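You operate a simulated robot arm through the tools that you are given. There is no shell and no other tool. Be economical: measure what you need, move in short steps, check, and stop when the job is done.

You are at the controls of a simulated two-armed robot. One attempt, no reset.

## Task
Take the bun from the table top and leave it on the sink worktop. Put one of the eggs from the table top on the trivet. Screw the stopper back on the steel flask. Push the sliding door shut. Stack the light tin marked "No. 8" from the sideboard top on top of the light tin marked "No. 1". Open the bags drawer, take the fridge sponge from there and leave it on the corner worktop and shut the drawer again. Switch the fan switch on. Stack the jar labelled "olives" from the hob worktop on top of the jar marked "FRI". Do these in any order. Set down upright: egg.

Only the result counts: the job must be done as asked and must still hold three seconds after the hand-in. Knocking over, shifting, dropping, spilling or breaking anything else fails it. A push-on lid holds only when it is set on centred and level and pressed home; a screw cap is set on level and turned clockwise until tight.

## Robot
Two 7-joint arms with two-finger parallel grippers on one trunk, on a base that drives. Base frame: it is fixed to the floor where the robot stands at the start and does not move with it; the origin is under the middle of the robot, x ahead of it, y to its left, z up; the surface under the hand at the start is at about z = 750. Units: mm, rad, N and s.
The left shoulder is at the start at [60, 189, 1178], the right one opposite. With the tool pointing down near the work surface each hand reaches from about 100 to 620 mm from the robot's upright axis, wherever it stands, measured 20 degrees to its own side. Places, roughly: bags drawer [2600, 2600, 800]; bun (8x7x5 cm) [500, 0, 800]; corner worktop [2300, 3200, 900]; egg (5x5x6 cm) [800, 100, 800]; fan switch [1900, 3000, 1600]; friday jar, olive jar, wednesday jar [1000, 3000, 1000]; fridge sponge (9x6x4 cm) [2600, 2600, 800]; light tin [2250, -1000, 1000]; sink worktop [-1000, 600, 900]; sliding door [2600, 800, 400]; steel flask [1000, 250, 750]; trivet (22x17x3 cm) [1000, -200, 800]. Payload 3.43 kg a hand.
The tool frame of a hand sits at the grasp point between the pads (the TCP): z along the fingers, y along the line on which they close. The tips reach 30 mm beyond it. Largest opening 94 mm; finger width 28, thickness 10; the body of the gripper, 50 by 96 mm, starts 55 mm behind the TCP.
Orientation is that of the tool frame in the base frame, as [roll, pitch, yaw] about the fixed x, y, z axes, in that order (R = Rz(yaw) Ry(pitch) Rx(roll)). With the fingers straight down and closing along the base's y, the tool's x points along the base's -x, its y along +y and its z along -z.

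## Interface
- The arms move only by the tool apply_moves. It takes "left_series", "right_series" or both (then of equal length, played together; a hand with none holds still); each is a list of rows, each a list of 7 numbers: the shift along the base's x, y, z in mm, then the turn, a rotation vector about the base's x, y, z in rad, then the finger opening in mm, from 0 to 94. In form: [[x, y, z, rx, ry, rz, hand], ...]. A call has 1 to 10 rows; each row shifts and turns the commanded pose from where the row before left it. Each row takes 0.2 s and may step no farther than 50 mm and 0.15 rad from the row before; otherwise, or with a gripper value out of range, the whole call is refused. Where a pose cannot be reached the arm comes as near as it can. A force on the tool above 40 N (or 10 N above the force at the start of the call, whichever is more), or a blocked arm, ends the call early, and 0.2 s more pass. Each finger travels about 153 mm/s and halts on what it meets, pressing with about 28 N; the grip force reading is that of the motor and also rises with nothing between the fingers. The clock runs only during rows and for 0.2 s after the last one: add rows that do not move to give the fingers time. It gives the time, the measured TCP pose, the force on the tool (base axes), the opening and the grip force at its end, in the units of the frame above (readings bear some noise), with the torque about the TCP (base axes, N m) and any sound that the robot's microphone picked up.
- Cameras (640 x 400 px; columns grow to the right, rows downward): "scene" is now at [0.3, 4.8, 1728]; the picture's right is [0.18, -0.98, 0.00], its down [-0.80, -0.14, -0.58] and it looks along [0.57, 0.10, -0.82] (base axes); focal length 295 px, centre (320, 200). "left" rides on the left gripper at [76, -14, -103] in its tool frame; the picture's right is [0.18, 0.98, 0.00], its down [-0.75, 0.14, -0.64] and it looks along [-0.63, 0.12, 0.77] (tool axes); focal length 243 px, centre (320, 200). "right" rides on the right gripper at [76, 14, -102] in its tool frame; the picture's right is [-0.18, 0.98, 0.00], its down [-0.75, -0.14, -0.64] and it looks along [-0.63, -0.12, 0.77] (tool axes); focal length 243 px, centre (320, 200). There is no depth. A picture from a camera that has moved, and an enlarged one, comes with that camera's place and axes in the base frame and with its lens. The place of the scene camera against the robot may be out by one fixed shift of up to 18 mm in any direction.
- snapshot(camera): a new picture of that camera. No time passes.
- slide_trunk(by): slides the trunk up (or, below 0, down) by that many mm; the arms and the scene camera ride with it, the base frame stays. It gives what a move gives, with no picture.
- steer(legs): drives the robot by 1 to 6 legs, each [ahead, left, turn to the left] in mm, mm and rad, along the robot's own axes; the way and the turn of a leg run together, so that a leg with both is an arc; at most 1500 mm and 3.142 rad a leg. The arms and the cameras ride along, it lands a little off, and it stops where it bumps. It gives what a move gives.
- turn_head(pan, tilt): turns the head with the scene camera to pan (to the left, within 1.501 rad either way) and tilt (down, from -0.506 to 1.204), counted from straight ahead of the robot. It gives what a move gives.
- enlarge(camera, box): a new picture of the part [left, top, right, bottom] of that camera's present view, enlarged. No time passes.
- sign_off(): hands the job in; it is judged then, once.

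Go step by step. Nothing tells you exact positions but the pictures and the camera data: compare them with the known pose of the tool, close in by small moves and look again before you grip or let go. The budget is 217 turns and 220 pictures, counting those below and the enlarged ones. Unless the task says otherwise, let go and move clear before handing in, and close with one line.

The tools are called as name(argument=value, ...) on one line, values as JSON. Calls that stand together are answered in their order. apply_moves: Moves the arms, as the interface text tells. Its arguments: {"type":"object","properties":{"left_series":{"type":"array","items":{"type":"array","items":{"type":"number"}}},"right_series":{"type":"array","items":{"type":"array","items":{"type":"number"}}}},"required":[]} The other tools are called the same way: slide_trunk (by) slides the trunk up or down; steer (legs) drives the base; turn_head (pan, tilt) turns the head that bears the scene camera; snapshot (camera) takes a picture; enlarge (camera, box) takes an enlarged picture of a part of a camera's view; sign_off () hands the job in.

At the start:

```text
time_s: 0.0
left_tcp_pos: [341.9, 229.3, 1133.5]
left_ee_rot: [-3.141, 0.0, 3.141]
left_wrist_force: [0.1, -0.6, -0.2]
left_ft_torque: [0.0, -0.02, 0.0]
left_width: 94.1
left_finger_force: 0.1
right_tcp_pos: [339.6, -80.5, 1133.2]
right_ee_rot: [-3.141, 0.001, 3.14]
right_wrist_force: [-0.4, -0.3, -1.1]
right_ft_torque: [-0.02, 0.0, 0.0]
right_width: 94.2
right_finger_force: 0.1
trunk travel left (down, up): [-850.0, 140.0]
robot x, y, heading: [4.7, -1.8, -0.004]
head pan, tilt: [0.176, 0.953]
```

scene: 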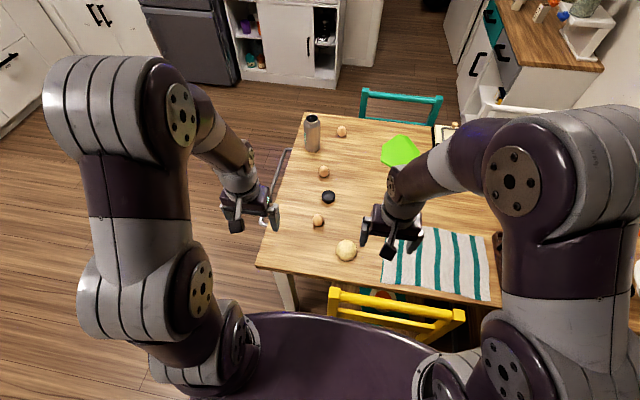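
right: 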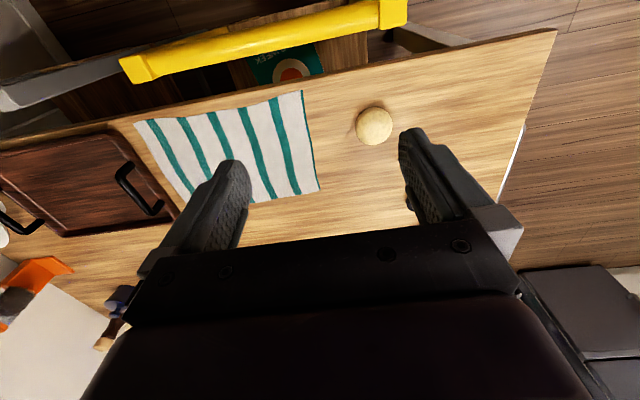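
left: 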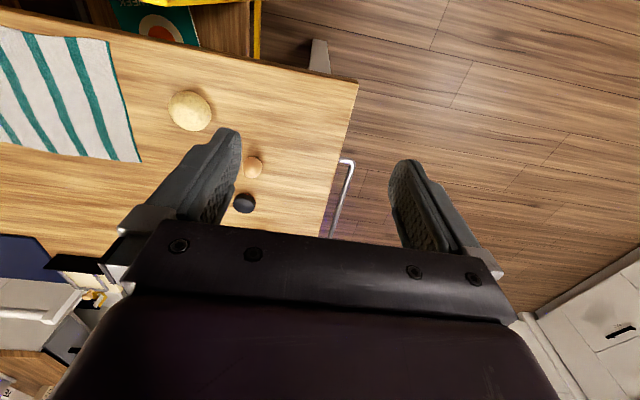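

I see the table ahead with the bun, three eggs, the stopper, the flask and the trivet. First I look at my own base and around the room.

turn_head(pan=0, tilt=1.2)

snapshot(camera="scene")

turn_head(pan=0, tilt=0.4)

snapshot(camera="scene")

turn_head(pan=1.4, tilt=0.5)

snapshot(camera="scene")

turn_head(pan=0.75, tilt=0.35)

snapshot(camera="scene")

```text
time_s: 0.8
left_tcp_pos: [343.0, 230.6, 1133.2]
left_ee_rot: [-3.14, 0.0, -3.141]
left_wrist_force: [-0.4, -0.3, 0.7]
left_ft_torque: [0.02, 0.02, 0.02]
left_width: 94.2
left_finger_force: 0.1
right_tcp_pos: [338.3, -80.6, 1133.2]
right_ee_rot: [3.141, 0.0, -3.141]
right_wrist_force: [0.5, -0.2, 0.0]
right_ft_torque: [-0.02, 0.02, -0.01]
right_width: 94.0
right_finger_force: 0.1
trunk travel left (down, up): [-850.0, 140.0]
robot x, y, heading: [-2.3, 1.8, 0.005]
head pan, tilt: [0.0, 1.201]
```

```text
216 pictures are left
camera scene: at [-15.1, -7.9, 1712.1], right [0.0, -1.0, 0.0], down [-0.93, 0.0, -0.36], along [0.36, 0.0, -0.93], focal length 295 px, centre (320, 200)
```

scene: 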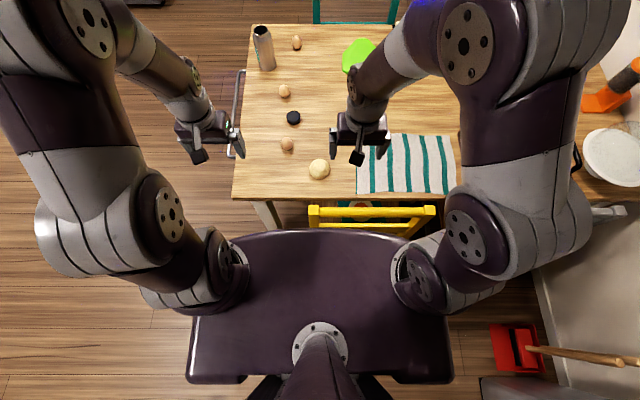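

```text
time_s: 1.9
left_tcp_pos: [343.3, 230.8, 1132.8]
left_ee_rot: [-3.141, -0.001, -3.141]
left_wrist_force: [0.3, -0.3, 0.1]
left_ft_torque: [0.04, 0.04, 0.02]
left_width: 94.0
left_finger_force: 0.1
right_tcp_pos: [340.6, -80.4, 1133.0]
right_ee_rot: [3.141, -0.001, -3.141]
right_wrist_force: [0.4, -0.1, 0.3]
right_ft_torque: [-0.01, -0.02, -0.02]
right_width: 93.9
right_finger_force: 0.1
trunk travel left (down, up): [-850.0, 140.0]
robot x, y, heading: [0.2, 0.5, 0.004]
head pan, tilt: [0.0, 0.4]
```

```text
215 pictures are left
camera scene: at [21.6, -8.0, 1774.8], right [0.0, -1.0, 0.0], down [-0.39, 0.0, -0.92], along [0.92, 0.0, -0.39], focal length 295 px, centre (320, 200)
```

scene: 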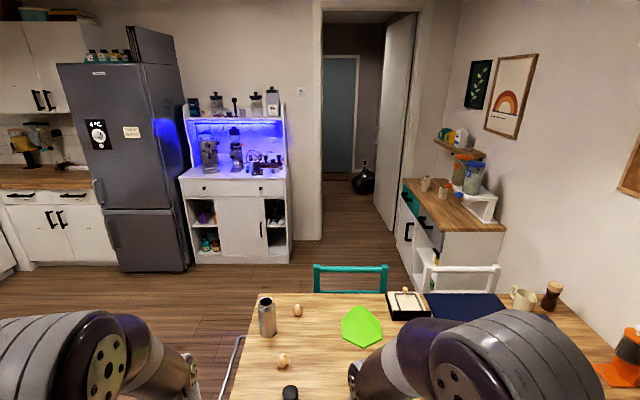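

```text
time_s: 3.4
left_tcp_pos: [342.8, 229.1, 1132.4]
left_ee_rot: [-3.14, 0.0, -3.141]
left_wrist_force: [1.1, 0.5, -0.2]
left_ft_torque: [0.02, -0.03, -0.01]
left_width: 93.9
left_finger_force: 0.0
right_tcp_pos: [339.6, -82.0, 1133.5]
right_ee_rot: [-3.141, 0.0, -3.142]
right_wrist_force: [-0.6, -0.1, -0.1]
right_ft_torque: [-0.01, -0.01, -0.01]
right_width: 93.9
right_finger_force: 0.1
trunk travel left (down, up): [-850.0, 140.0]
robot x, y, heading: [-2.5, -1.5, 0.002]
head pan, tilt: [1.4, 0.499]
```

```text
214 pictures are left
camera scene: at [-55.5, 81.7, 1765.8], right [0.99, -0.17, 0.0], down [-0.08, -0.47, -0.88], along [0.15, 0.87, -0.48], focal length 295 px, centre (320, 200)
```

scene: 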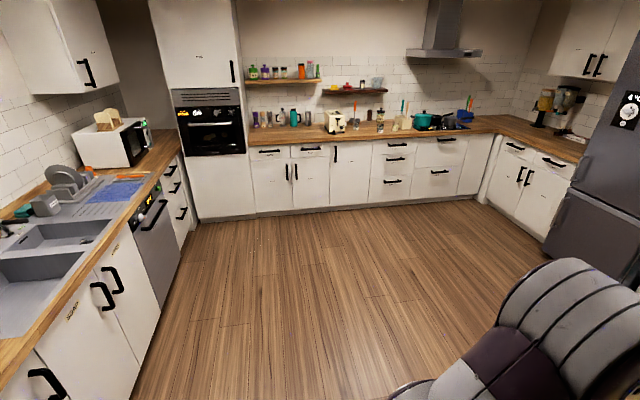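

```text
time_s: 4.5
left_tcp_pos: [343.2, 230.8, 1133.3]
left_ee_rot: [3.141, 0.0, -3.141]
left_wrist_force: [-0.6, 0.5, -0.4]
left_ft_torque: [-0.05, 0.02, -0.01]
left_width: 93.9
left_finger_force: 0.0
right_tcp_pos: [339.8, -81.3, 1132.8]
right_ee_rot: [3.141, -0.002, 3.141]
right_wrist_force: [0.3, -0.2, -0.5]
right_ft_torque: [-0.03, -0.03, 0.01]
right_width: 94.2
right_finger_force: 0.1
trunk travel left (down, up): [-850.0, 140.0]
robot x, y, heading: [-0.7, 0.4, -0.002]
head pan, tilt: [0.75, 0.351]
```

```text
213 pictures are left
camera scene: at [-3.1, 55.6, 1779.4], right [0.68, -0.73, 0.0], down [-0.25, -0.23, -0.94], along [0.69, 0.64, -0.34], focal length 295 px, centre (320, 200)
```

scene: 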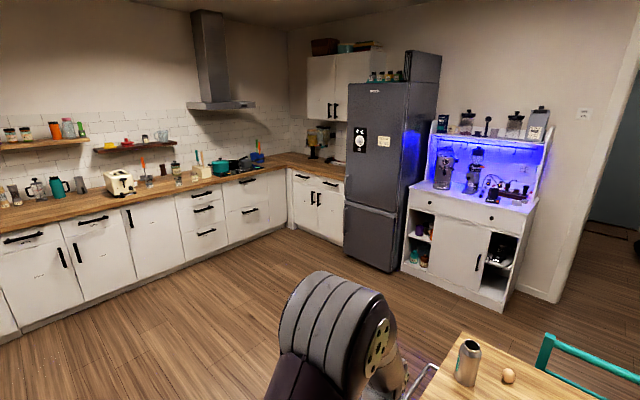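

Bun sits at about (475, 0), reachable from here with the right hand; other table items will be worked from the table's left side. I move the right hand above the bun.

apply_moves(right_series=[[34, 20, 0, 0, 0, 0, 94], [34, 20, 0, 0, 0, 0, 94], [34, 20, 0, 0, 0, 0, 94], [34, 20, 0, 0, 0, 0, 94], [0, 0, -48, 0, 0, 0, 94], [0, 0, -48, 0, 0, 0, 94], [0, 0, -48, 0, 0, 0, 94], [0, 0, -48, 0, 0, 0, 94], [0, 0, -41, 0, 0, 0, 94], [0, 0, 0, 0, 0, 0, 94]])

snapshot(camera="right")

turn_head(pan=0.45, tilt=0.75)

enlarge(camera="scene", box=[200, 0, 640, 275])

```text
time_s: 6.7
left_tcp_pos: [342.7, 230.2, 1132.3]
left_ee_rot: [-3.14, 0.0, 3.141]
left_wrist_force: [0.4, -0.1, 0.1]
left_ft_torque: [0.0, -0.01, 0.01]
left_width: 93.8
left_finger_force: 0.0
right_tcp_pos: [476.1, -3.9, 904.0]
right_ee_rot: [-3.14, -0.001, -3.141]
right_wrist_force: [0.2, 1.0, 0.6]
right_ft_torque: [0.0, 0.0, 0.0]
right_width: 94.2
right_finger_force: 0.1
trunk travel left (down, up): [-850.0, 140.0]
robot x, y, heading: [-1.7, -0.0, 0.001]
head pan, tilt: [0.75, 0.351]
```

```text
212 pictures are left
camera right: at [401.8, 12.0, 1004.7], right [0.18, 0.98, 0.0], down [0.75, -0.14, 0.64], along [0.63, -0.12, -0.77], focal length 243 px, centre (320, 200)
```

right: 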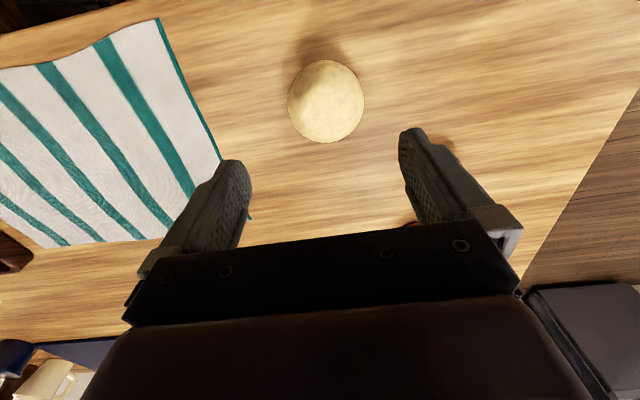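

```text
time_s: 7.5
left_tcp_pos: [342.5, 230.4, 1133.0]
left_ee_rot: [3.14, 0.0, -3.141]
left_wrist_force: [1.5, -0.5, -0.7]
left_ft_torque: [-0.02, -0.02, 0.02]
left_width: 94.2
left_finger_force: 0.1
right_tcp_pos: [476.5, -2.5, 903.6]
right_ee_rot: [3.141, -0.001, 3.141]
right_wrist_force: [0.8, 0.0, 0.3]
right_ft_torque: [0.01, 0.0, 0.0]
right_width: 94.0
right_finger_force: 0.0
trunk travel left (down, up): [-850.0, 140.0]
robot x, y, heading: [-1.8, 1.9, -0.003]
head pan, tilt: [0.45, 0.75]
```

```text
1.45 times, centred on (420, 138) of scene
camera zoom: at [3.7, 28.2, 1743.9], right [0.44, -0.9, 0.0], down [-0.61, -0.3, -0.73], along [0.66, 0.32, -0.68], focal length 428 px, centre (174, 291)
```

zoom: 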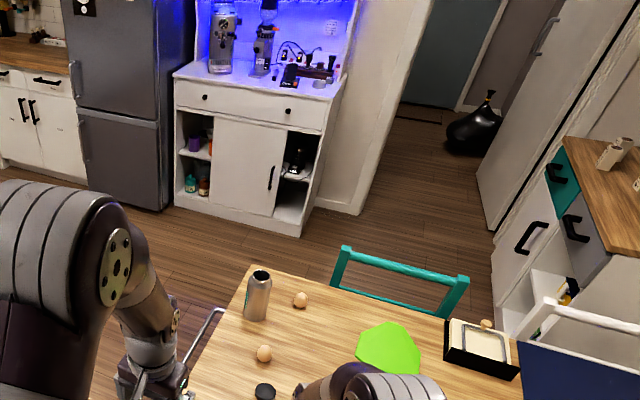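

Bun is at (475, 3.5) and about 71 mm wide along y. Descending and gripping, then lifting.

apply_moves(right_series=[[-1, 6, 0, 0, 0, 0, 94], [0, 0, -40, 0, 0, 0, 94], [0, 0, -40, 0, 0, 0, 94], [0, 0, -36, 0, 0, 0, 94], [0, 0, 0, 0, 0, 0, 94], [0, 0, 0, 0, 0, 0, 60], [0, 0, 0, 0, 0, 0, 60], [0, 0, 0, 0, 0, 0, 60], [0, 0, 40, 0, 0, 0, 60], [0, 0, 40, 0, 0, 0, 60]])

snapshot(camera="right")

```text
time_s: 9.7
left_tcp_pos: [341.9, 229.8, 1133.3]
left_ee_rot: [-3.141, 0.0, 3.14]
left_wrist_force: [0.2, 0.8, -0.7]
left_ft_torque: [0.0, 0.0, -0.02]
left_width: 93.9
left_finger_force: 0.0
right_tcp_pos: [472.9, 2.1, 864.1]
right_ee_rot: [3.14, 0.002, -3.14]
right_wrist_force: [-0.3, -0.2, 0.2]
right_ft_torque: [-0.02, 0.0, -0.02]
right_width: 70.0
right_finger_force: 28.2
trunk travel left (down, up): [-850.0, 140.0]
robot x, y, heading: [-0.3, -1.3, 0.003]
head pan, tilt: [0.45, 0.75]
```

```text
210 pictures are left
camera right: at [398.0, 18.2, 965.9], right [0.18, 0.98, 0.0], down [0.75, -0.14, 0.64], along [0.63, -0.12, -0.77], focal length 243 px, centre (320, 200)
```

right: 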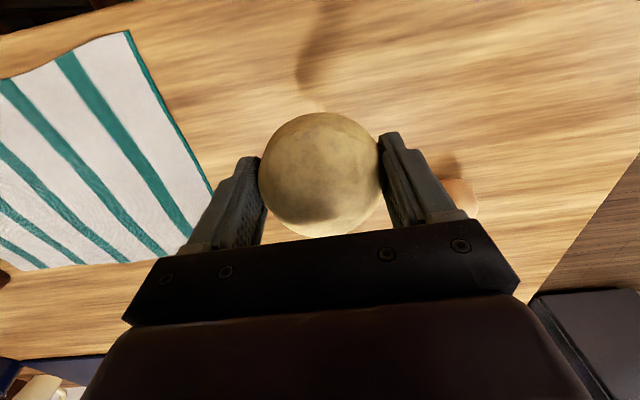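

Bun is held. I lift and retract it, then turn toward the sink.

apply_moves(right_series=[[-10, -10, 45, 0, 0, 0, 60], [-20, -12, 42, 0, 0, 0, 60], [-20, -12, 42, 0, 0, 0, 60], [-20, -12, 42, 0, 0, 0, 60], [-20, -12, 42, 0, 0, 0, 60], [-20, -12, 40, 0, 0, 0, 60]])

steer(legs=[[0, 0, 1.57]])

turn_head(pan=1.2, tilt=0.7)

snapshot(camera="scene")

```text
time_s: 11.1
left_tcp_pos: [341.6, 230.0, 1132.4]
left_ee_rot: [-3.14, 0.002, -3.14]
left_wrist_force: [-1.1, -0.5, 0.4]
left_ft_torque: [0.03, -0.02, 0.04]
left_width: 93.8
left_finger_force: 0.1
right_tcp_pos: [364.5, -67.3, 1118.2]
right_ee_rot: [-3.141, 0.002, 3.141]
right_wrist_force: [-0.4, -0.4, -1.1]
right_ft_torque: [0.0, -0.03, 0.01]
right_width: 69.6
right_finger_force: 27.9
trunk travel left (down, up): [-850.0, 140.0]
robot x, y, heading: [-2.6, 3.2, -0.002]
head pan, tilt: [0.45, 0.75]
```

```text
time_s: 13.3
left_tcp_pos: [154.6, 384.3, 1132.4]
left_ee_rot: [3.142, 0.0, -2.543]
left_wrist_force: [-0.5, 0.1, -0.2]
left_ft_torque: [0.0, 0.01, -0.02]
left_width: 93.7
left_finger_force: 0.1
right_tcp_pos: [338.7, 151.2, 1117.1]
right_ee_rot: [3.141, 0.0, -2.545]
right_wrist_force: [-0.1, -0.1, 0.2]
right_ft_torque: [-0.01, -0.02, 0.0]
right_width: 69.8
right_finger_force: 28.2
trunk travel left (down, up): [-850.0, 140.0]
robot x, y, heading: [1.7, 3.1, 0.601]
head pan, tilt: [0.45, 0.75]
stopped in leg 1: the robot was blocked; the commanded pose is now the measured one
```

```text
time_s: 14.4
left_tcp_pos: [154.2, 383.0, 1133.1]
left_ee_rot: [-3.141, -0.001, -2.545]
left_wrist_force: [-0.8, 0.7, 0.0]
left_ft_torque: [0.0, 0.05, 0.01]
left_width: 94.0
left_finger_force: 0.0
right_tcp_pos: [340.7, 149.7, 1116.8]
right_ee_rot: [-3.141, 0.0, -2.543]
right_wrist_force: [0.1, 1.0, -0.4]
right_ft_torque: [0.03, -0.02, -0.01]
right_width: 69.5
right_finger_force: 28.1
trunk travel left (down, up): [-850.0, 140.0]
robot x, y, heading: [1.7, -1.8, 0.595]
head pan, tilt: [1.201, 0.7]
```

```text
209 pictures are left
camera scene: at [-79.6, 41.2, 1748.1], right [0.97, 0.22, 0.0], down [0.14, -0.63, -0.76], along [-0.17, 0.75, -0.64], focal length 295 px, centre (320, 200)
```

scene: 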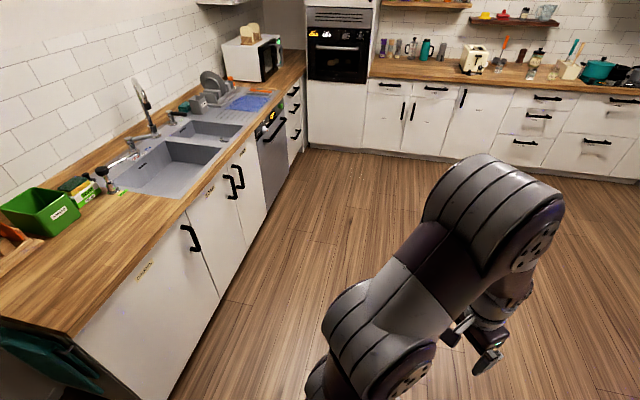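

The turn was blocked at 0.6 rad, so I check what is near the base.

turn_head(pan=-0.9, tilt=1.2)

snapshot(camera="scene")

turn_head(pan=1.5, tilt=1.2)

snapshot(camera="scene")

```text
time_s: 16.4
left_tcp_pos: [155.0, 384.1, 1132.1]
left_ee_rot: [-3.141, -0.001, -2.546]
left_wrist_force: [-0.7, 0.0, 0.0]
left_ft_torque: [0.02, 0.0, -0.04]
left_width: 94.1
left_finger_force: 0.1
right_tcp_pos: [341.3, 150.2, 1118.0]
right_ee_rot: [-3.141, 0.001, -2.545]
right_wrist_force: [0.5, -0.3, -1.3]
right_ft_torque: [0.04, 0.02, -0.05]
right_width: 69.8
right_finger_force: 28.2
trunk travel left (down, up): [-850.0, 140.0]
robot x, y, heading: [3.2, 0.2, 0.599]
head pan, tilt: [-0.901, 1.201]
```

```text
208 pictures are left
camera scene: at [-7.3, -58.3, 1712.1], right [-0.3, -0.95, 0.0], down [-0.89, 0.28, -0.36], along [0.35, -0.11, -0.93], focal length 295 px, centre (320, 200)
```

scene: 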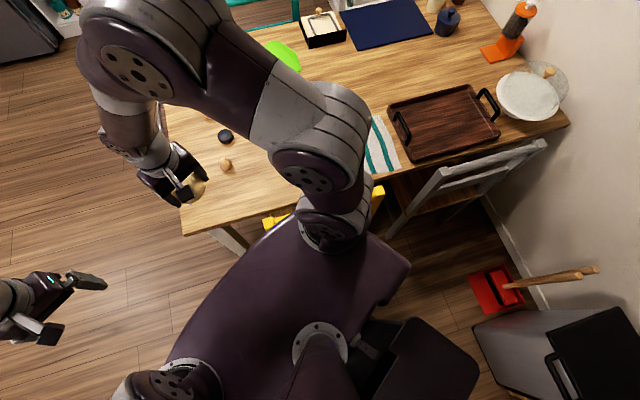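

```text
time_s: 18.6
left_tcp_pos: [154.0, 383.6, 1133.2]
left_ee_rot: [3.14, 0.0, -2.543]
left_wrist_force: [-0.7, -0.2, 0.1]
left_ft_torque: [-0.01, -0.02, 0.01]
left_width: 93.8
left_finger_force: 0.0
right_tcp_pos: [340.9, 151.1, 1116.7]
right_ee_rot: [3.141, -0.001, -2.544]
right_wrist_force: [0.0, -0.2, -0.3]
right_ft_torque: [0.01, 0.0, -0.01]
right_width: 69.7
right_finger_force: 28.0
trunk travel left (down, up): [-850.0, 140.0]
robot x, y, heading: [0.8, -2.1, 0.599]
head pan, tilt: [1.499, 1.201]
```

```text
207 pictures are left
camera scene: at [-88.6, 6.8, 1712.1], right [0.87, 0.5, 0.0], down [0.47, -0.81, -0.36], along [-0.18, 0.31, -0.93], focal length 295 px, centre (320, 200)
```

scene: 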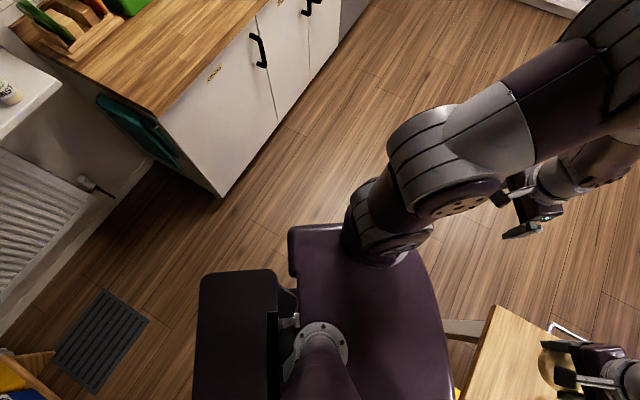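

The base seems to catch on the yellow chair corner when turning. I first slide left into open floor, then turn to face the sink counter (front edge x≈-860).

steer(legs=[[-60, 450, 0], [0, 0, 1.27], [0, 0, 1.27]])

turn_head(pan=0, tilt=0.9)

snapshot(camera="scene")

```text
time_s: 27.6
left_tcp_pos: [-653.6, 123.2, 1131.7]
left_ee_rot: [3.141, 0.0, -0.031]
left_wrist_force: [0.6, 0.1, 0.8]
left_ft_torque: [0.0, 0.03, 0.04]
left_width: 94.1
left_finger_force: 0.1
right_tcp_pos: [-667.6, 421.3, 1117.1]
right_ee_rot: [3.141, 0.0, -0.03]
right_wrist_force: [-0.2, 0.5, -0.9]
right_ft_torque: [0.01, -0.02, -0.03]
right_width: 69.3
right_finger_force: 27.8
trunk travel left (down, up): [-850.0, 140.0]
robot x, y, heading: [-302.6, 342.8, 3.106]
head pan, tilt: [1.499, 1.201]
```

```text
time_s: 29.2
left_tcp_pos: [-653.1, 122.8, 1132.8]
left_ee_rot: [3.14, 0.001, -0.032]
left_wrist_force: [-1.2, -0.2, -0.1]
left_ft_torque: [0.03, -0.01, 0.01]
left_width: 94.3
left_finger_force: 0.0
right_tcp_pos: [-665.9, 422.0, 1116.4]
right_ee_rot: [-3.141, 0.001, -0.032]
right_wrist_force: [0.2, -0.3, -0.6]
right_ft_torque: [0.01, -0.04, 0.02]
right_width: 69.3
right_finger_force: 28.0
trunk travel left (down, up): [-850.0, 140.0]
robot x, y, heading: [-299.3, 344.0, 3.109]
head pan, tilt: [0.0, 0.901]
```

```text
206 pictures are left
camera scene: at [-329.5, 335.0, 1731.9], right [0.03, 1.0, 0.0], down [0.78, -0.02, -0.62], along [-0.62, 0.02, -0.78], focal length 295 px, centre (320, 200)
```

scene: 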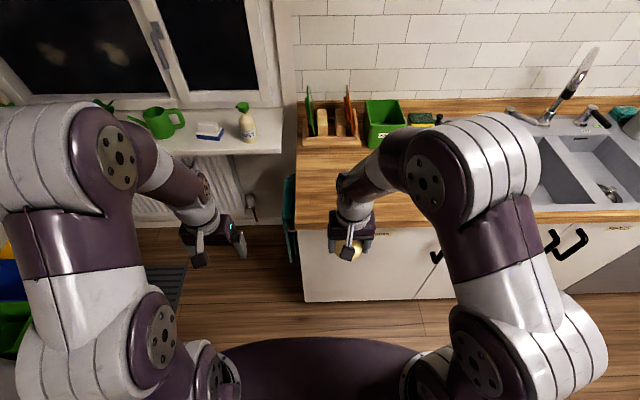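

Bun will go to the free wood at about (-1010, 440). I drive up 180 mm and extend the hand over it.

steer(legs=[[180, 0, 0]])

apply_moves(right_series=[[-45, 4, 0, 0, 0, 0, 60], [-45, 4, 0, 0, 0, 0, 60], [-45, 4, 0, 0, 0, 0, 60], [-30, 4, -20, 0, 0, 0, 60], [0, 0, -45, 0, 0, 0, 60], [0, 0, -45, 0, 0, 0, 60], [0, 0, -30, 0, 0, 0, 60], [0, 0, 0, 0, 0, 0, 60]])

snapshot(camera="right")

snapshot(camera="scene")

```text
time_s: 30.8
left_tcp_pos: [-834.5, 129.2, 1132.6]
left_ee_rot: [-3.14, 0.002, -0.035]
left_wrist_force: [0.1, -0.8, 0.4]
left_ft_torque: [-0.02, 0.0, 0.03]
left_width: 93.9
left_finger_force: 0.0
right_tcp_pos: [-847.9, 427.4, 1116.7]
right_ee_rot: [-3.141, 0.003, -0.035]
right_wrist_force: [-0.5, -0.2, -0.1]
right_ft_torque: [0.01, 0.06, -0.03]
right_width: 69.3
right_finger_force: 28.3
trunk travel left (down, up): [-850.0, 140.0]
robot x, y, heading: [-487.0, 348.2, 3.113]
head pan, tilt: [0.0, 0.901]
```

```text
time_s: 32.6
left_tcp_pos: [-836.1, 130.7, 1132.0]
left_ee_rot: [3.142, -0.001, -0.034]
left_wrist_force: [0.5, 0.3, 0.0]
left_ft_torque: [0.01, 0.02, -0.03]
left_width: 93.9
left_finger_force: 0.0
right_tcp_pos: [-1015.4, 443.7, 974.1]
right_ee_rot: [3.141, 0.0, -0.033]
right_wrist_force: [0.2, 0.2, 0.4]
right_ft_torque: [0.01, 0.0, -0.04]
right_width: 69.2
right_finger_force: 28.1
trunk travel left (down, up): [-850.0, 140.0]
robot x, y, heading: [-486.3, 346.1, 3.103]
head pan, tilt: [0.0, 0.901]
```

```text
205 pictures are left
camera right: at [-939.0, 427.3, 1075.9], right [-0.22, -0.98, 0.0], down [-0.75, 0.17, 0.64], along [-0.63, 0.14, -0.77], focal length 243 px, centre (320, 200)
```

right: 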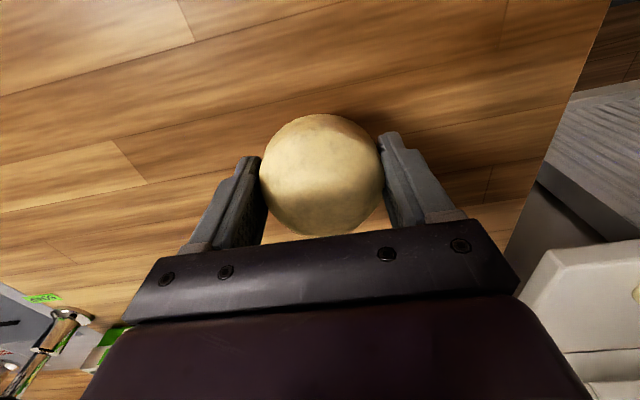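

```text
204 pictures are left
camera scene: at [-512.7, 341.0, 1731.9], right [0.03, 1.0, 0.0], down [0.78, -0.03, -0.62], along [-0.62, 0.02, -0.78], focal length 295 px, centre (320, 200)
```

scene: 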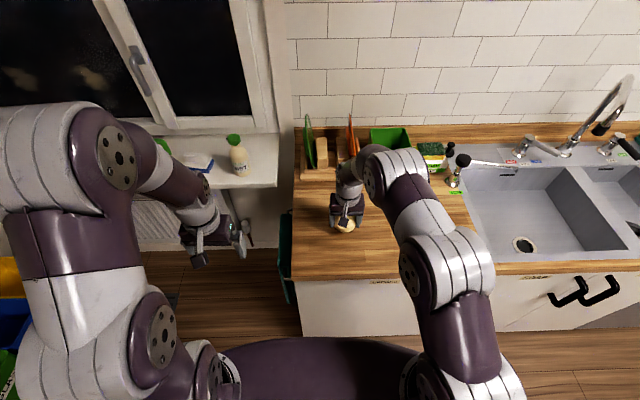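

Position is fine; lowering gently onto the worktop.

apply_moves(right_series=[[0, 0, -15, 0, 0, 0, 60], [0, 0, -12, 0, 0, 0, 60], [0, 0, -5, 0, 0, 0, 60], [0, 0, -3, 0, 0, 0, 60], [0, 0, 0, 0, 0, 0, 60]])

snapshot(camera="right")

```text
time_s: 33.8
left_tcp_pos: [-836.8, 129.3, 1133.1]
left_ee_rot: [3.141, 0.003, -0.033]
left_wrist_force: [1.0, 1.1, 0.4]
left_ft_torque: [-0.02, -0.01, -0.01]
left_width: 94.1
left_finger_force: 0.1
right_tcp_pos: [-1013.7, 442.6, 944.3]
right_ee_rot: [3.141, 0.005, -0.034]
right_wrist_force: [0.6, -0.2, 9.5]
right_ft_torque: [0.16, 0.06, -0.03]
right_width: 69.3
right_finger_force: 27.8
trunk travel left (down, up): [-850.0, 140.0]
robot x, y, heading: [-482.4, 347.2, 3.106]
head pan, tilt: [0.0, 0.901]
```

```text
203 pictures are left
camera right: at [-936.8, 427.2, 1045.0], right [-0.22, -0.98, 0.0], down [-0.75, 0.17, 0.64], along [-0.63, 0.14, -0.76], focal length 243 px, centre (320, 200)
```

right: 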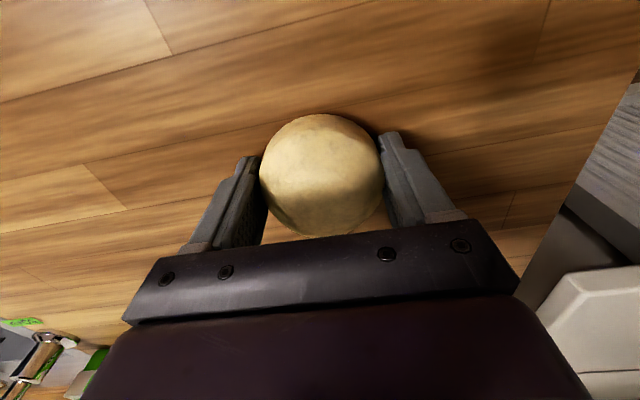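

Contact felt. Releasing, lifting and retracting.

apply_moves(right_series=[[0, 0, 0, 0, 0, 0, 80], [0, 0, 0, 0, 0, 0, 94], [0, 0, 10, 0, 0, 0, 94], [0, 0, 40, 0, 0, 0, 94], [0, 0, 45, 0, 0, 0, 94], [0, 0, 45, 0, 0, 0, 94], [40, 0, 20, 0, 0, 0, 94], [45, 0, 0, 0, 0, 0, 94], [45, 0, 0, 0, 0, 0, 94], [40, 0, 0, 0, 0, 0, 94]])

snapshot(camera="scene")

```text
time_s: 36.0
left_tcp_pos: [-834.6, 129.3, 1133.3]
left_ee_rot: [3.141, 0.002, -0.033]
left_wrist_force: [-0.1, 0.0, 0.8]
left_ft_torque: [0.01, 0.01, 0.01]
left_width: 94.1
left_finger_force: 0.1
right_tcp_pos: [-841.3, 445.6, 1102.0]
right_ee_rot: [-3.141, 0.003, -0.032]
right_wrist_force: [0.2, -0.1, -0.7]
right_ft_torque: [-0.01, 0.0, 0.02]
right_width: 94.2
right_finger_force: 0.1
trunk travel left (down, up): [-850.0, 140.0]
robot x, y, heading: [-489.4, 347.5, 3.112]
head pan, tilt: [0.0, 0.901]
```

```text
202 pictures are left
camera scene: at [-511.0, 341.2, 1731.9], right [0.03, 1.0, 0.0], down [0.78, -0.03, -0.62], along [-0.62, 0.02, -0.78], focal length 295 px, centre (320, 200)
```

scene: 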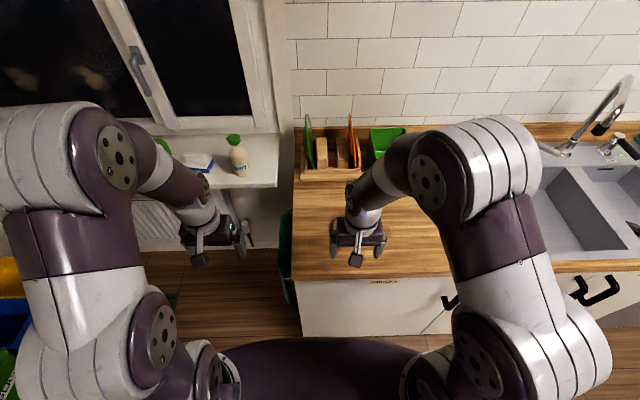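

Now backing away, checking the bun, then heading to the left side of the table.

steer(legs=[[-350, 0, 0]])

snapshot(camera="scene")

steer(legs=[[0, -450, 0], [0, 0, 1.6], [0, 500, 0]])

turn_head(pan=0.3, tilt=0.8)

snapshot(camera="scene")

```text
time_s: 38.3
left_tcp_pos: [-482.2, 121.2, 1133.6]
left_ee_rot: [3.141, -0.001, -0.043]
left_wrist_force: [-0.7, 0.1, 0.0]
left_ft_torque: [-0.01, 0.01, -0.01]
left_width: 94.0
left_finger_force: 0.0
right_tcp_pos: [-485.6, 434.8, 1102.8]
right_ee_rot: [-3.141, -0.001, -0.041]
right_wrist_force: [-0.8, 0.3, -0.3]
right_ft_torque: [0.0, 0.0, 0.01]
right_width: 94.0
right_finger_force: 0.1
trunk travel left (down, up): [-850.0, 140.0]
robot x, y, heading: [-129.6, 334.1, 3.094]
head pan, tilt: [0.0, 0.901]
```

```text
201 pictures are left
camera scene: at [-156.2, 327.7, 1731.9], right [0.04, 1.0, 0.0], down [0.78, -0.03, -0.62], along [-0.62, 0.03, -0.78], focal length 295 px, centre (320, 200)
```

scene: 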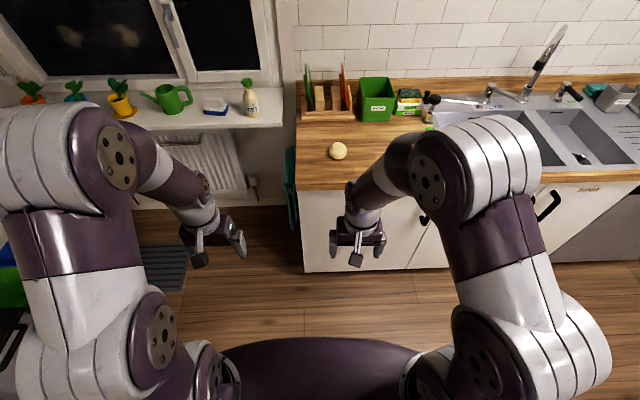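

```text
time_s: 47.4
left_tcp_pos: [590.6, 427.7, 1134.1]
left_ee_rot: [-3.141, -0.001, 1.525]
left_wrist_force: [0.2, -0.3, -0.6]
left_ft_torque: [-0.01, -0.03, 0.0]
left_width: 94.0
left_finger_force: 0.1
right_tcp_pos: [276.0, 424.3, 1102.0]
right_ee_rot: [-3.14, -0.001, 1.524]
right_wrist_force: [0.3, -0.3, 0.2]
right_ft_torque: [-0.01, -0.02, 0.04]
right_width: 94.3
right_finger_force: 0.1
trunk travel left (down, up): [-850.0, 140.0]
robot x, y, heading: [374.7, 781.8, -1.614]
head pan, tilt: [0.0, 0.901]
```

```text
time_s: 48.2
left_tcp_pos: [591.6, 427.0, 1133.2]
left_ee_rot: [-3.14, 0.001, 1.526]
left_wrist_force: [1.7, 0.0, -0.1]
left_ft_torque: [-0.03, 0.01, 0.01]
left_width: 94.0
left_finger_force: 0.0
right_tcp_pos: [276.6, 424.3, 1100.8]
right_ee_rot: [3.141, -0.001, 1.525]
right_wrist_force: [0.3, -0.3, 0.3]
right_ft_torque: [-0.05, -0.01, -0.01]
right_width: 94.2
right_finger_force: 0.1
trunk travel left (down, up): [-850.0, 140.0]
robot x, y, heading: [374.6, 778.9, -1.616]
head pan, tilt: [0.3, 0.799]
```

```text
200 pictures are left
camera scene: at [388.7, 753.9, 1739.8], right [-0.97, -0.25, 0.0], down [-0.18, 0.69, -0.7], along [0.18, -0.67, -0.72], focal length 295 px, centre (320, 200)
```

scene: 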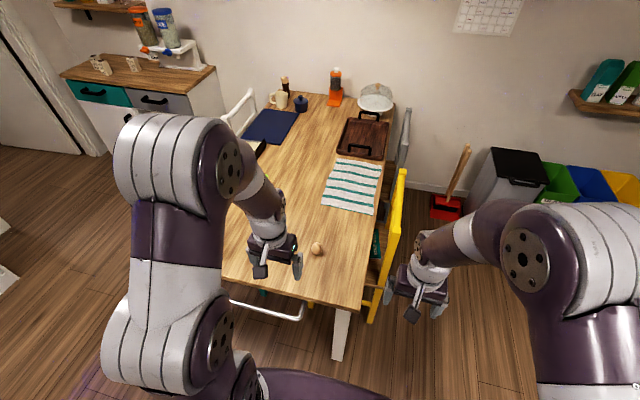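

The bun is safely placed. I move along to face the table's end and inspect the white bar there.

steer(legs=[[0, 400, 0.043]])

turn_head(pan=0.0, tilt=1.0)

snapshot(camera="scene")

snapshot(camera="left")

snapshot(camera="right")

```text
time_s: 50.7
left_tcp_pos: [1027.0, 434.5, 1134.2]
left_ee_rot: [-3.14, 0.0, 1.584]
left_wrist_force: [0.1, -0.4, -0.1]
left_ft_torque: [0.01, -0.03, 0.01]
left_width: 94.1
left_finger_force: 0.0
right_tcp_pos: [712.7, 412.0, 1101.2]
right_ee_rot: [3.141, 0.001, 1.584]
right_wrist_force: [0.6, -0.3, 0.3]
right_ft_torque: [0.02, 0.03, 0.01]
right_width: 94.0
right_finger_force: 0.1
trunk travel left (down, up): [-850.0, 140.0]
robot x, y, heading: [793.6, 773.8, -1.558]
head pan, tilt: [0.3, 0.799]
```

```text
time_s: 51.5
left_tcp_pos: [1029.1, 434.4, 1133.2]
left_ee_rot: [-3.141, -0.001, 1.584]
left_wrist_force: [-0.4, -0.1, -0.4]
left_ft_torque: [0.02, -0.01, 0.0]
left_width: 93.9
left_finger_force: 0.0
right_tcp_pos: [714.7, 412.1, 1101.6]
right_ee_rot: [-3.141, 0.0, 1.586]
right_wrist_force: [-1.0, 1.0, -1.1]
right_ft_torque: [0.02, -0.02, -0.03]
right_width: 93.8
right_finger_force: 0.0
trunk travel left (down, up): [-850.0, 140.0]
robot x, y, heading: [795.3, 773.8, -1.558]
head pan, tilt: [0.0, 1.0]
```

```text
199 pictures are left
camera scene: at [782.2, 756.1, 1724.7], right [-1.0, -0.02, 0.0], down [-0.01, 0.84, -0.54], along [0.01, -0.54, -0.84], focal length 295 px, centre (320, 200)
```

scene: 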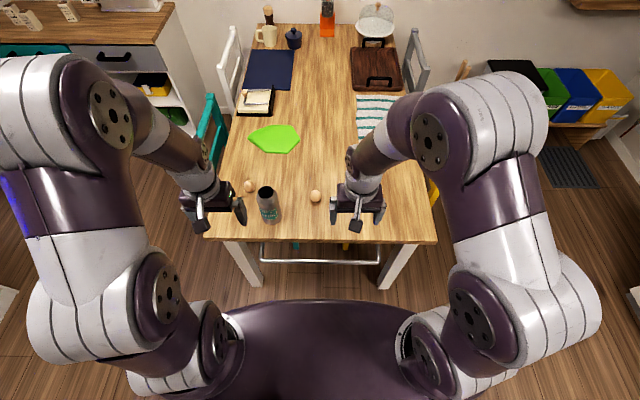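

```text
198 pictures are left
camera left: at [1012.2, 511.2, 1235.2], right [0.98, 0.2, 0.0], down [0.15, -0.75, 0.64], along [0.13, -0.63, -0.77], focal length 243 px, centre (320, 200)
```

left: 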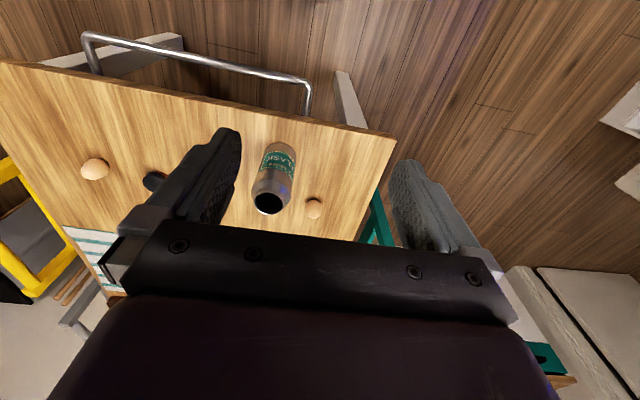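

```text
197 pictures are left
camera right: at [728.4, 489.5, 1203.3], right [0.99, -0.17, 0.0], down [-0.13, -0.76, 0.64], along [-0.11, -0.63, -0.77], focal length 243 px, centre (320, 200)
```

right: 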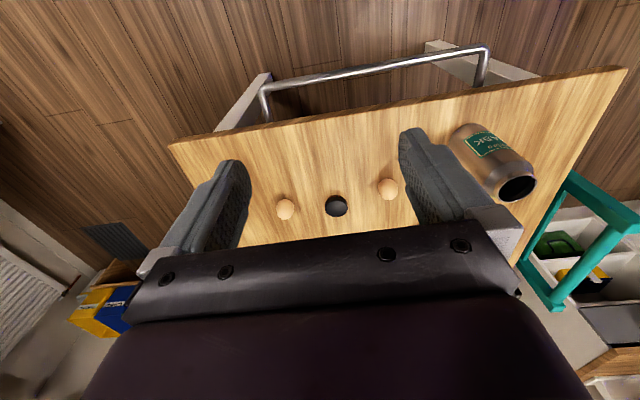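

The table end is clear with only a towel rail below its edge. I drive in closer for the stopper and flask.

steer(legs=[[105, 90, 0]])

apply_moves(right_series=[[-36, -36, 0, 0, 0, 0, 94], [-36, -36, 0, 0, 0, 0, 94], [-36, -36, -20, 0, 0, 0, 94], [0, -36, -45, 0, 0, 0, 94], [0, -36, -45, 0, 0, 0, 94], [0, 0, -45, 0, 0, 0, 94], [0, 0, -30, 0, 0, 0, 94], [0, 0, 0, 0, 0, 0, 94]])

snapshot(camera="right")

snapshot(camera="scene")

```text
time_s: 52.9
left_tcp_pos: [1118.8, 333.6, 1134.2]
left_ee_rot: [3.14, 0.002, 1.581]
left_wrist_force: [-1.0, -0.9, -0.8]
left_ft_torque: [0.03, -0.02, 0.03]
left_width: 93.7
left_finger_force: 0.1
right_tcp_pos: [804.6, 311.8, 1101.8]
right_ee_rot: [3.14, 0.002, 1.583]
right_wrist_force: [-0.7, 0.1, 0.4]
right_ft_torque: [0.0, 0.05, 0.0]
right_width: 93.8
right_finger_force: 0.1
trunk travel left (down, up): [-850.0, 140.0]
robot x, y, heading: [882.6, 674.3, -1.562]
head pan, tilt: [0.0, 1.0]
```

```text
refused: row 1 steps farther than a row can; nothing moved
```

```text
196 pictures are left
camera right: at [818.8, 389.1, 1203.6], right [0.98, -0.17, 0.0], down [-0.13, -0.75, 0.64], along [-0.11, -0.63, -0.77], focal length 243 px, centre (320, 200)
```

right: 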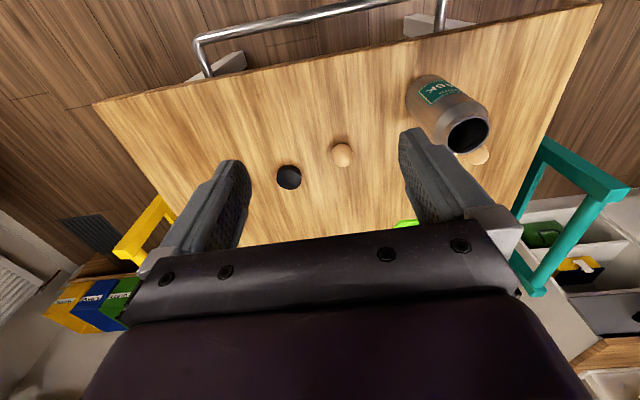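

```text
195 pictures are left
camera scene: at [872.7, 656.1, 1724.7], right [-1.0, -0.01, 0.0], down [-0.01, 0.84, -0.54], along [0.01, -0.54, -0.84], focal length 295 px, centre (320, 200)
```

scene: 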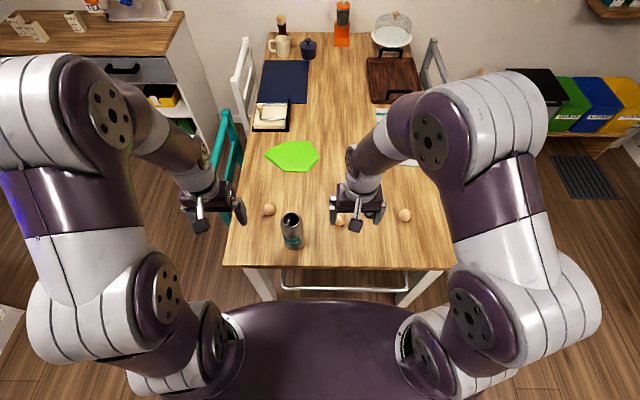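

Stopper is at about (701, 105). I move the right hand above it.

apply_moves(right_series=[[-15, -29, -33, 0, 0, 0, 94], [-15, -29, -33, 0, 0, 0, 94], [-15, -29, -33, 0, 0, 0, 94], [-15, -29, -33, 0, 0, 0, 94], [-15, -29, -33, 0, 0, 0, 94], [-15, -29, -33, 0, 0, 0, 94], [-14, -29, -33, 0, 0, 0, 94], [0, 0, 0, 0, 0, 0, 94]])

snapshot(camera="right")

enlarge(camera="left", box=[0, 0, 440, 275])

```text
time_s: 54.7
left_tcp_pos: [1119.8, 332.4, 1133.7]
left_ee_rot: [-3.141, 0.004, 1.581]
left_wrist_force: [1.0, -0.1, -0.6]
left_ft_torque: [-0.02, -0.01, 0.0]
left_width: 94.1
left_finger_force: 0.1
right_tcp_pos: [700.6, 109.5, 871.1]
right_ee_rot: [-3.141, 0.0, 1.583]
right_wrist_force: [-0.3, -0.4, -0.1]
right_ft_torque: [-0.02, 0.02, 0.0]
right_width: 93.6
right_finger_force: 0.1
trunk travel left (down, up): [-850.0, 140.0]
robot x, y, heading: [882.3, 670.3, -1.563]
head pan, tilt: [0.0, 1.0]
```

```text
194 pictures are left
camera right: at [714.6, 186.5, 971.3], right [0.98, -0.17, 0.0], down [-0.13, -0.75, 0.64], along [-0.11, -0.63, -0.77], focal length 243 px, centre (320, 200)
```

right: 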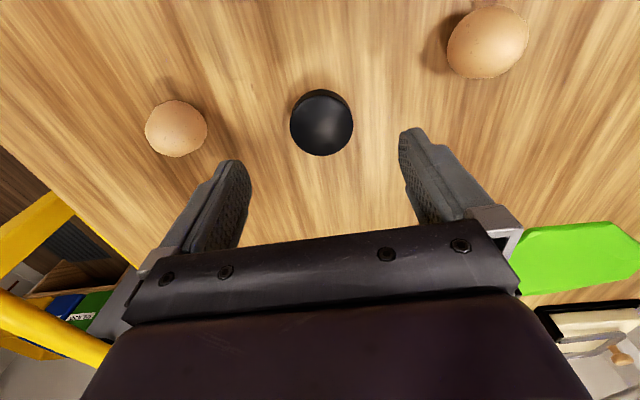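

```text
1.45 times, centred on (220, 138) of left
camera zoom: at [1104.3, 409.4, 1235.4], right [0.98, 0.2, 0.0], down [0.15, -0.75, 0.64], along [0.12, -0.63, -0.77], focal length 353 px, centre (466, 291)
```

zoom: 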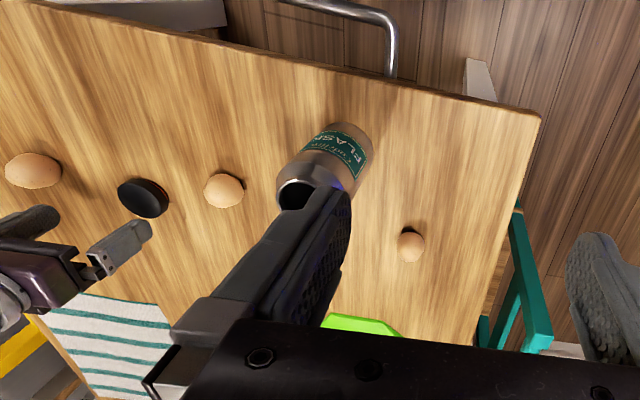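

Stopper at (701, 103), about 55 mm wide. I pre-rotate the hand counter-clockwise 1.5 rad to have room for clockwise turning later.

apply_moves(right_series=[[0, -6, 0, 0, 0, 0.15, 94], [0, 0, 0, 0, 0, 0.15, 94], [0, 0, 0, 0, 0, 0.15, 94], [0, 0, 0, 0, 0, 0.15, 94], [0, 0, 0, 0, 0, 0.15, 94], [0, 0, 0, 0, 0, 0.15, 94], [0, 0, 0, 0, 0, 0.15, 94], [0, 0, 0, 0, 0, 0.15, 94], [0, 0, 0, 0, 0, 0.15, 94], [0, 0, 0, 0, 0, 0.15, 94]])

snapshot(camera="right")

```text
time_s: 56.9
left_tcp_pos: [1119.7, 332.2, 1132.7]
left_ee_rot: [3.141, 0.0, 1.583]
left_wrist_force: [0.0, -0.4, -0.6]
left_ft_torque: [-0.03, 0.0, 0.01]
left_width: 94.1
left_finger_force: 0.0
right_tcp_pos: [700.8, 102.3, 870.5]
right_ee_rot: [-3.141, 0.0, 3.084]
right_wrist_force: [0.0, 0.6, 0.3]
right_ft_torque: [0.01, 0.02, -0.01]
right_width: 94.0
right_finger_force: 0.0
trunk travel left (down, up): [-850.0, 140.0]
robot x, y, heading: [887.6, 672.8, -1.558]
head pan, tilt: [0.0, 1.0]
```

```text
192 pictures are left
camera right: at [626.5, 121.3, 972.1], right [0.24, 0.97, 0.0], down [0.74, -0.18, 0.64], along [0.62, -0.15, -0.77], focal length 243 px, centre (320, 200)
```

right: 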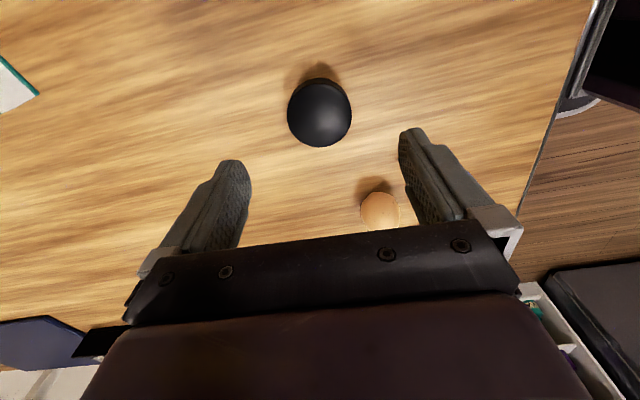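

Stopper confirmed at (700, 103). Descending and gripping, and lifting.

apply_moves(right_series=[[0, 0, -40, 0, 0, 0, 94], [0, 0, -30, 0, 0, 0, 94], [0, 0, -12, 0, 0, 0, 94], [0, 0, 0, 0, 0, 0, 94], [0, 0, 0, 0, 0, 0, 45], [0, 0, 0, 0, 0, 0, 45], [0, 0, 0, 0, 0, 0, 45]])

snapshot(camera="right")

enlarge(camera="scene", box=[220, 100, 460, 250])

```text
time_s: 58.5
left_tcp_pos: [1120.3, 332.1, 1132.1]
left_ee_rot: [3.141, 0.0, 1.581]
left_wrist_force: [0.3, -0.3, 0.2]
left_ft_torque: [0.0, -0.02, -0.04]
left_width: 94.0
left_finger_force: 0.1
right_tcp_pos: [701.8, 102.3, 787.7]
right_ee_rot: [-3.139, -0.001, 3.081]
right_wrist_force: [-0.4, 0.0, 0.3]
right_ft_torque: [-0.02, -0.03, 0.02]
right_width: 52.2
right_finger_force: 28.1
trunk travel left (down, up): [-850.0, 140.0]
robot x, y, heading: [886.3, 669.6, -1.557]
head pan, tilt: [0.0, 1.0]
```

```text
191 pictures are left
camera right: at [628.2, 120.8, 889.8], right [0.24, 0.97, 0.0], down [0.74, -0.19, 0.64], along [0.62, -0.16, -0.77], focal length 243 px, centre (320, 200)
```

right: 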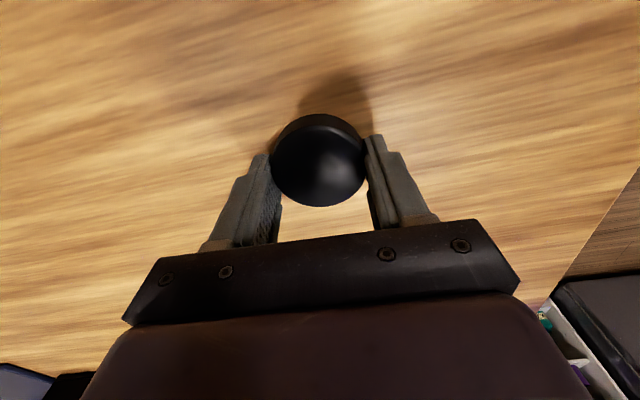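

```text
2.67 times, centred on (340, 175) of scene
camera zoom: at [874.4, 654.1, 1724.7], right [-1.0, -0.01, 0.0], down [-0.01, 0.84, -0.54], along [0.01, -0.54, -0.84], focal length 786 px, centre (267, 267)
```

zoom: 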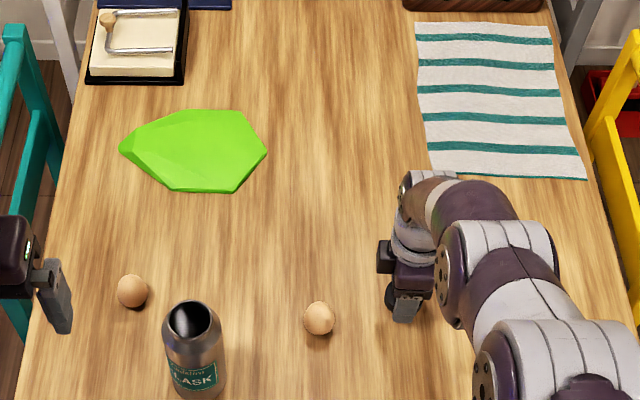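

Stopper gripped (52 mm). I lift it and carry it above the flask mouth, estimated at (975, 233, 922), moving the left hand aside.

apply_moves(right_series=[[0, 0, 45, 0, 0, 0, 45], [0, 0, 45, 0, 0, 0, 45], [0, 0, 45, 0, 0, 0, 45], [0, 0, 45, 0, 0, 0, 45], [0, 0, 42, 0, 0, 0, 45], [0, 0, 0, 0, 0, 0, 45]], left_series=[[20, 20, 0, 0, 0, 0, 94], [20, 20, 0, 0, 0, 0, 94], [20, 20, 0, 0, 0, 0, 94], [20, 20, 0, 0, 0, 0, 94], [0, 0, 0, 0, 0, 0, 94], [0, 0, 0, 0, 0, 0, 94]])

apply_moves(right_series=[[39, 18, 0, 0, 0, 0, 45], [39, 18, 0, 0, 0, 0, 45], [39, 18, 0, 0, 0, 0, 45], [39, 18, 0, 0, 0, 0, 45], [39, 18, 0, 0, 0, 0, 45], [0, 0, 0, 0, 0, 0, 45]])

snapshot(camera="right")

snapshot(camera="left")

```text
time_s: 59.9
left_tcp_pos: [1199.4, 409.7, 1133.6]
left_ee_rot: [-3.141, 0.0, 1.582]
left_wrist_force: [-0.1, 0.7, 0.0]
left_ft_torque: [-0.01, 0.0, 0.01]
left_width: 93.9
left_finger_force: 0.1
right_tcp_pos: [701.0, 99.3, 1013.8]
right_ee_rot: [3.141, 0.0, 3.082]
right_wrist_force: [-0.1, -0.1, 0.2]
right_ft_torque: [0.04, 0.01, -0.04]
right_width: 52.3
right_finger_force: 27.7
trunk travel left (down, up): [-850.0, 140.0]
robot x, y, heading: [886.8, 669.6, -1.563]
head pan, tilt: [0.0, 1.0]
```

```text
time_s: 61.3
left_tcp_pos: [1198.4, 411.4, 1133.5]
left_ee_rot: [3.14, -0.001, 1.581]
left_wrist_force: [0.2, -0.1, 0.6]
left_ft_torque: [-0.01, -0.05, 0.01]
left_width: 94.2
left_finger_force: 0.0
right_tcp_pos: [899.0, 192.4, 1009.0]
right_ee_rot: [3.141, -0.001, 3.081]
right_wrist_force: [-0.7, -0.8, -0.8]
right_ft_torque: [-0.02, -0.03, 0.01]
right_width: 52.3
right_finger_force: 28.3
trunk travel left (down, up): [-850.0, 140.0]
robot x, y, heading: [885.2, 671.8, -1.559]
head pan, tilt: [0.0, 1.0]
```

```text
189 pictures are left
camera right: at [823.8, 211.9, 1110.8], right [0.24, 0.97, 0.0], down [0.74, -0.19, 0.64], along [0.62, -0.16, -0.77], focal length 243 px, centre (320, 200)
```

right: 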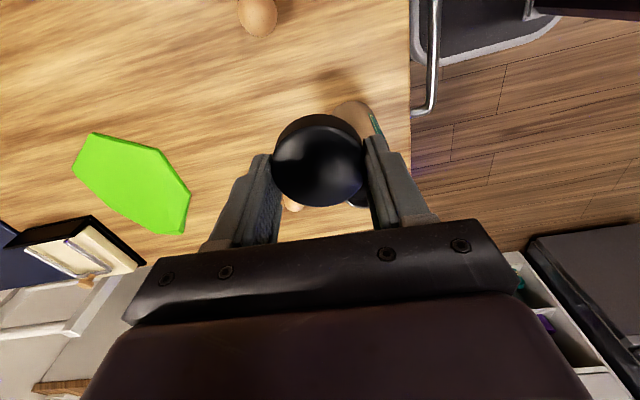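

```text
188 pictures are left
camera left: at [1182.8, 487.5, 1236.5], right [0.98, 0.2, 0.0], down [0.15, -0.75, 0.64], along [0.13, -0.63, -0.77], focal length 243 px, centre (320, 200)
```

left: 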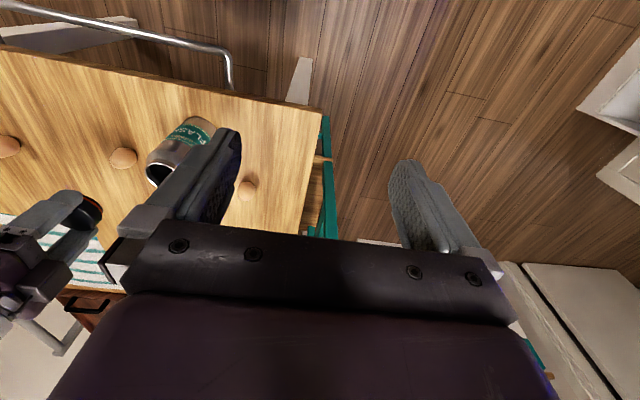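

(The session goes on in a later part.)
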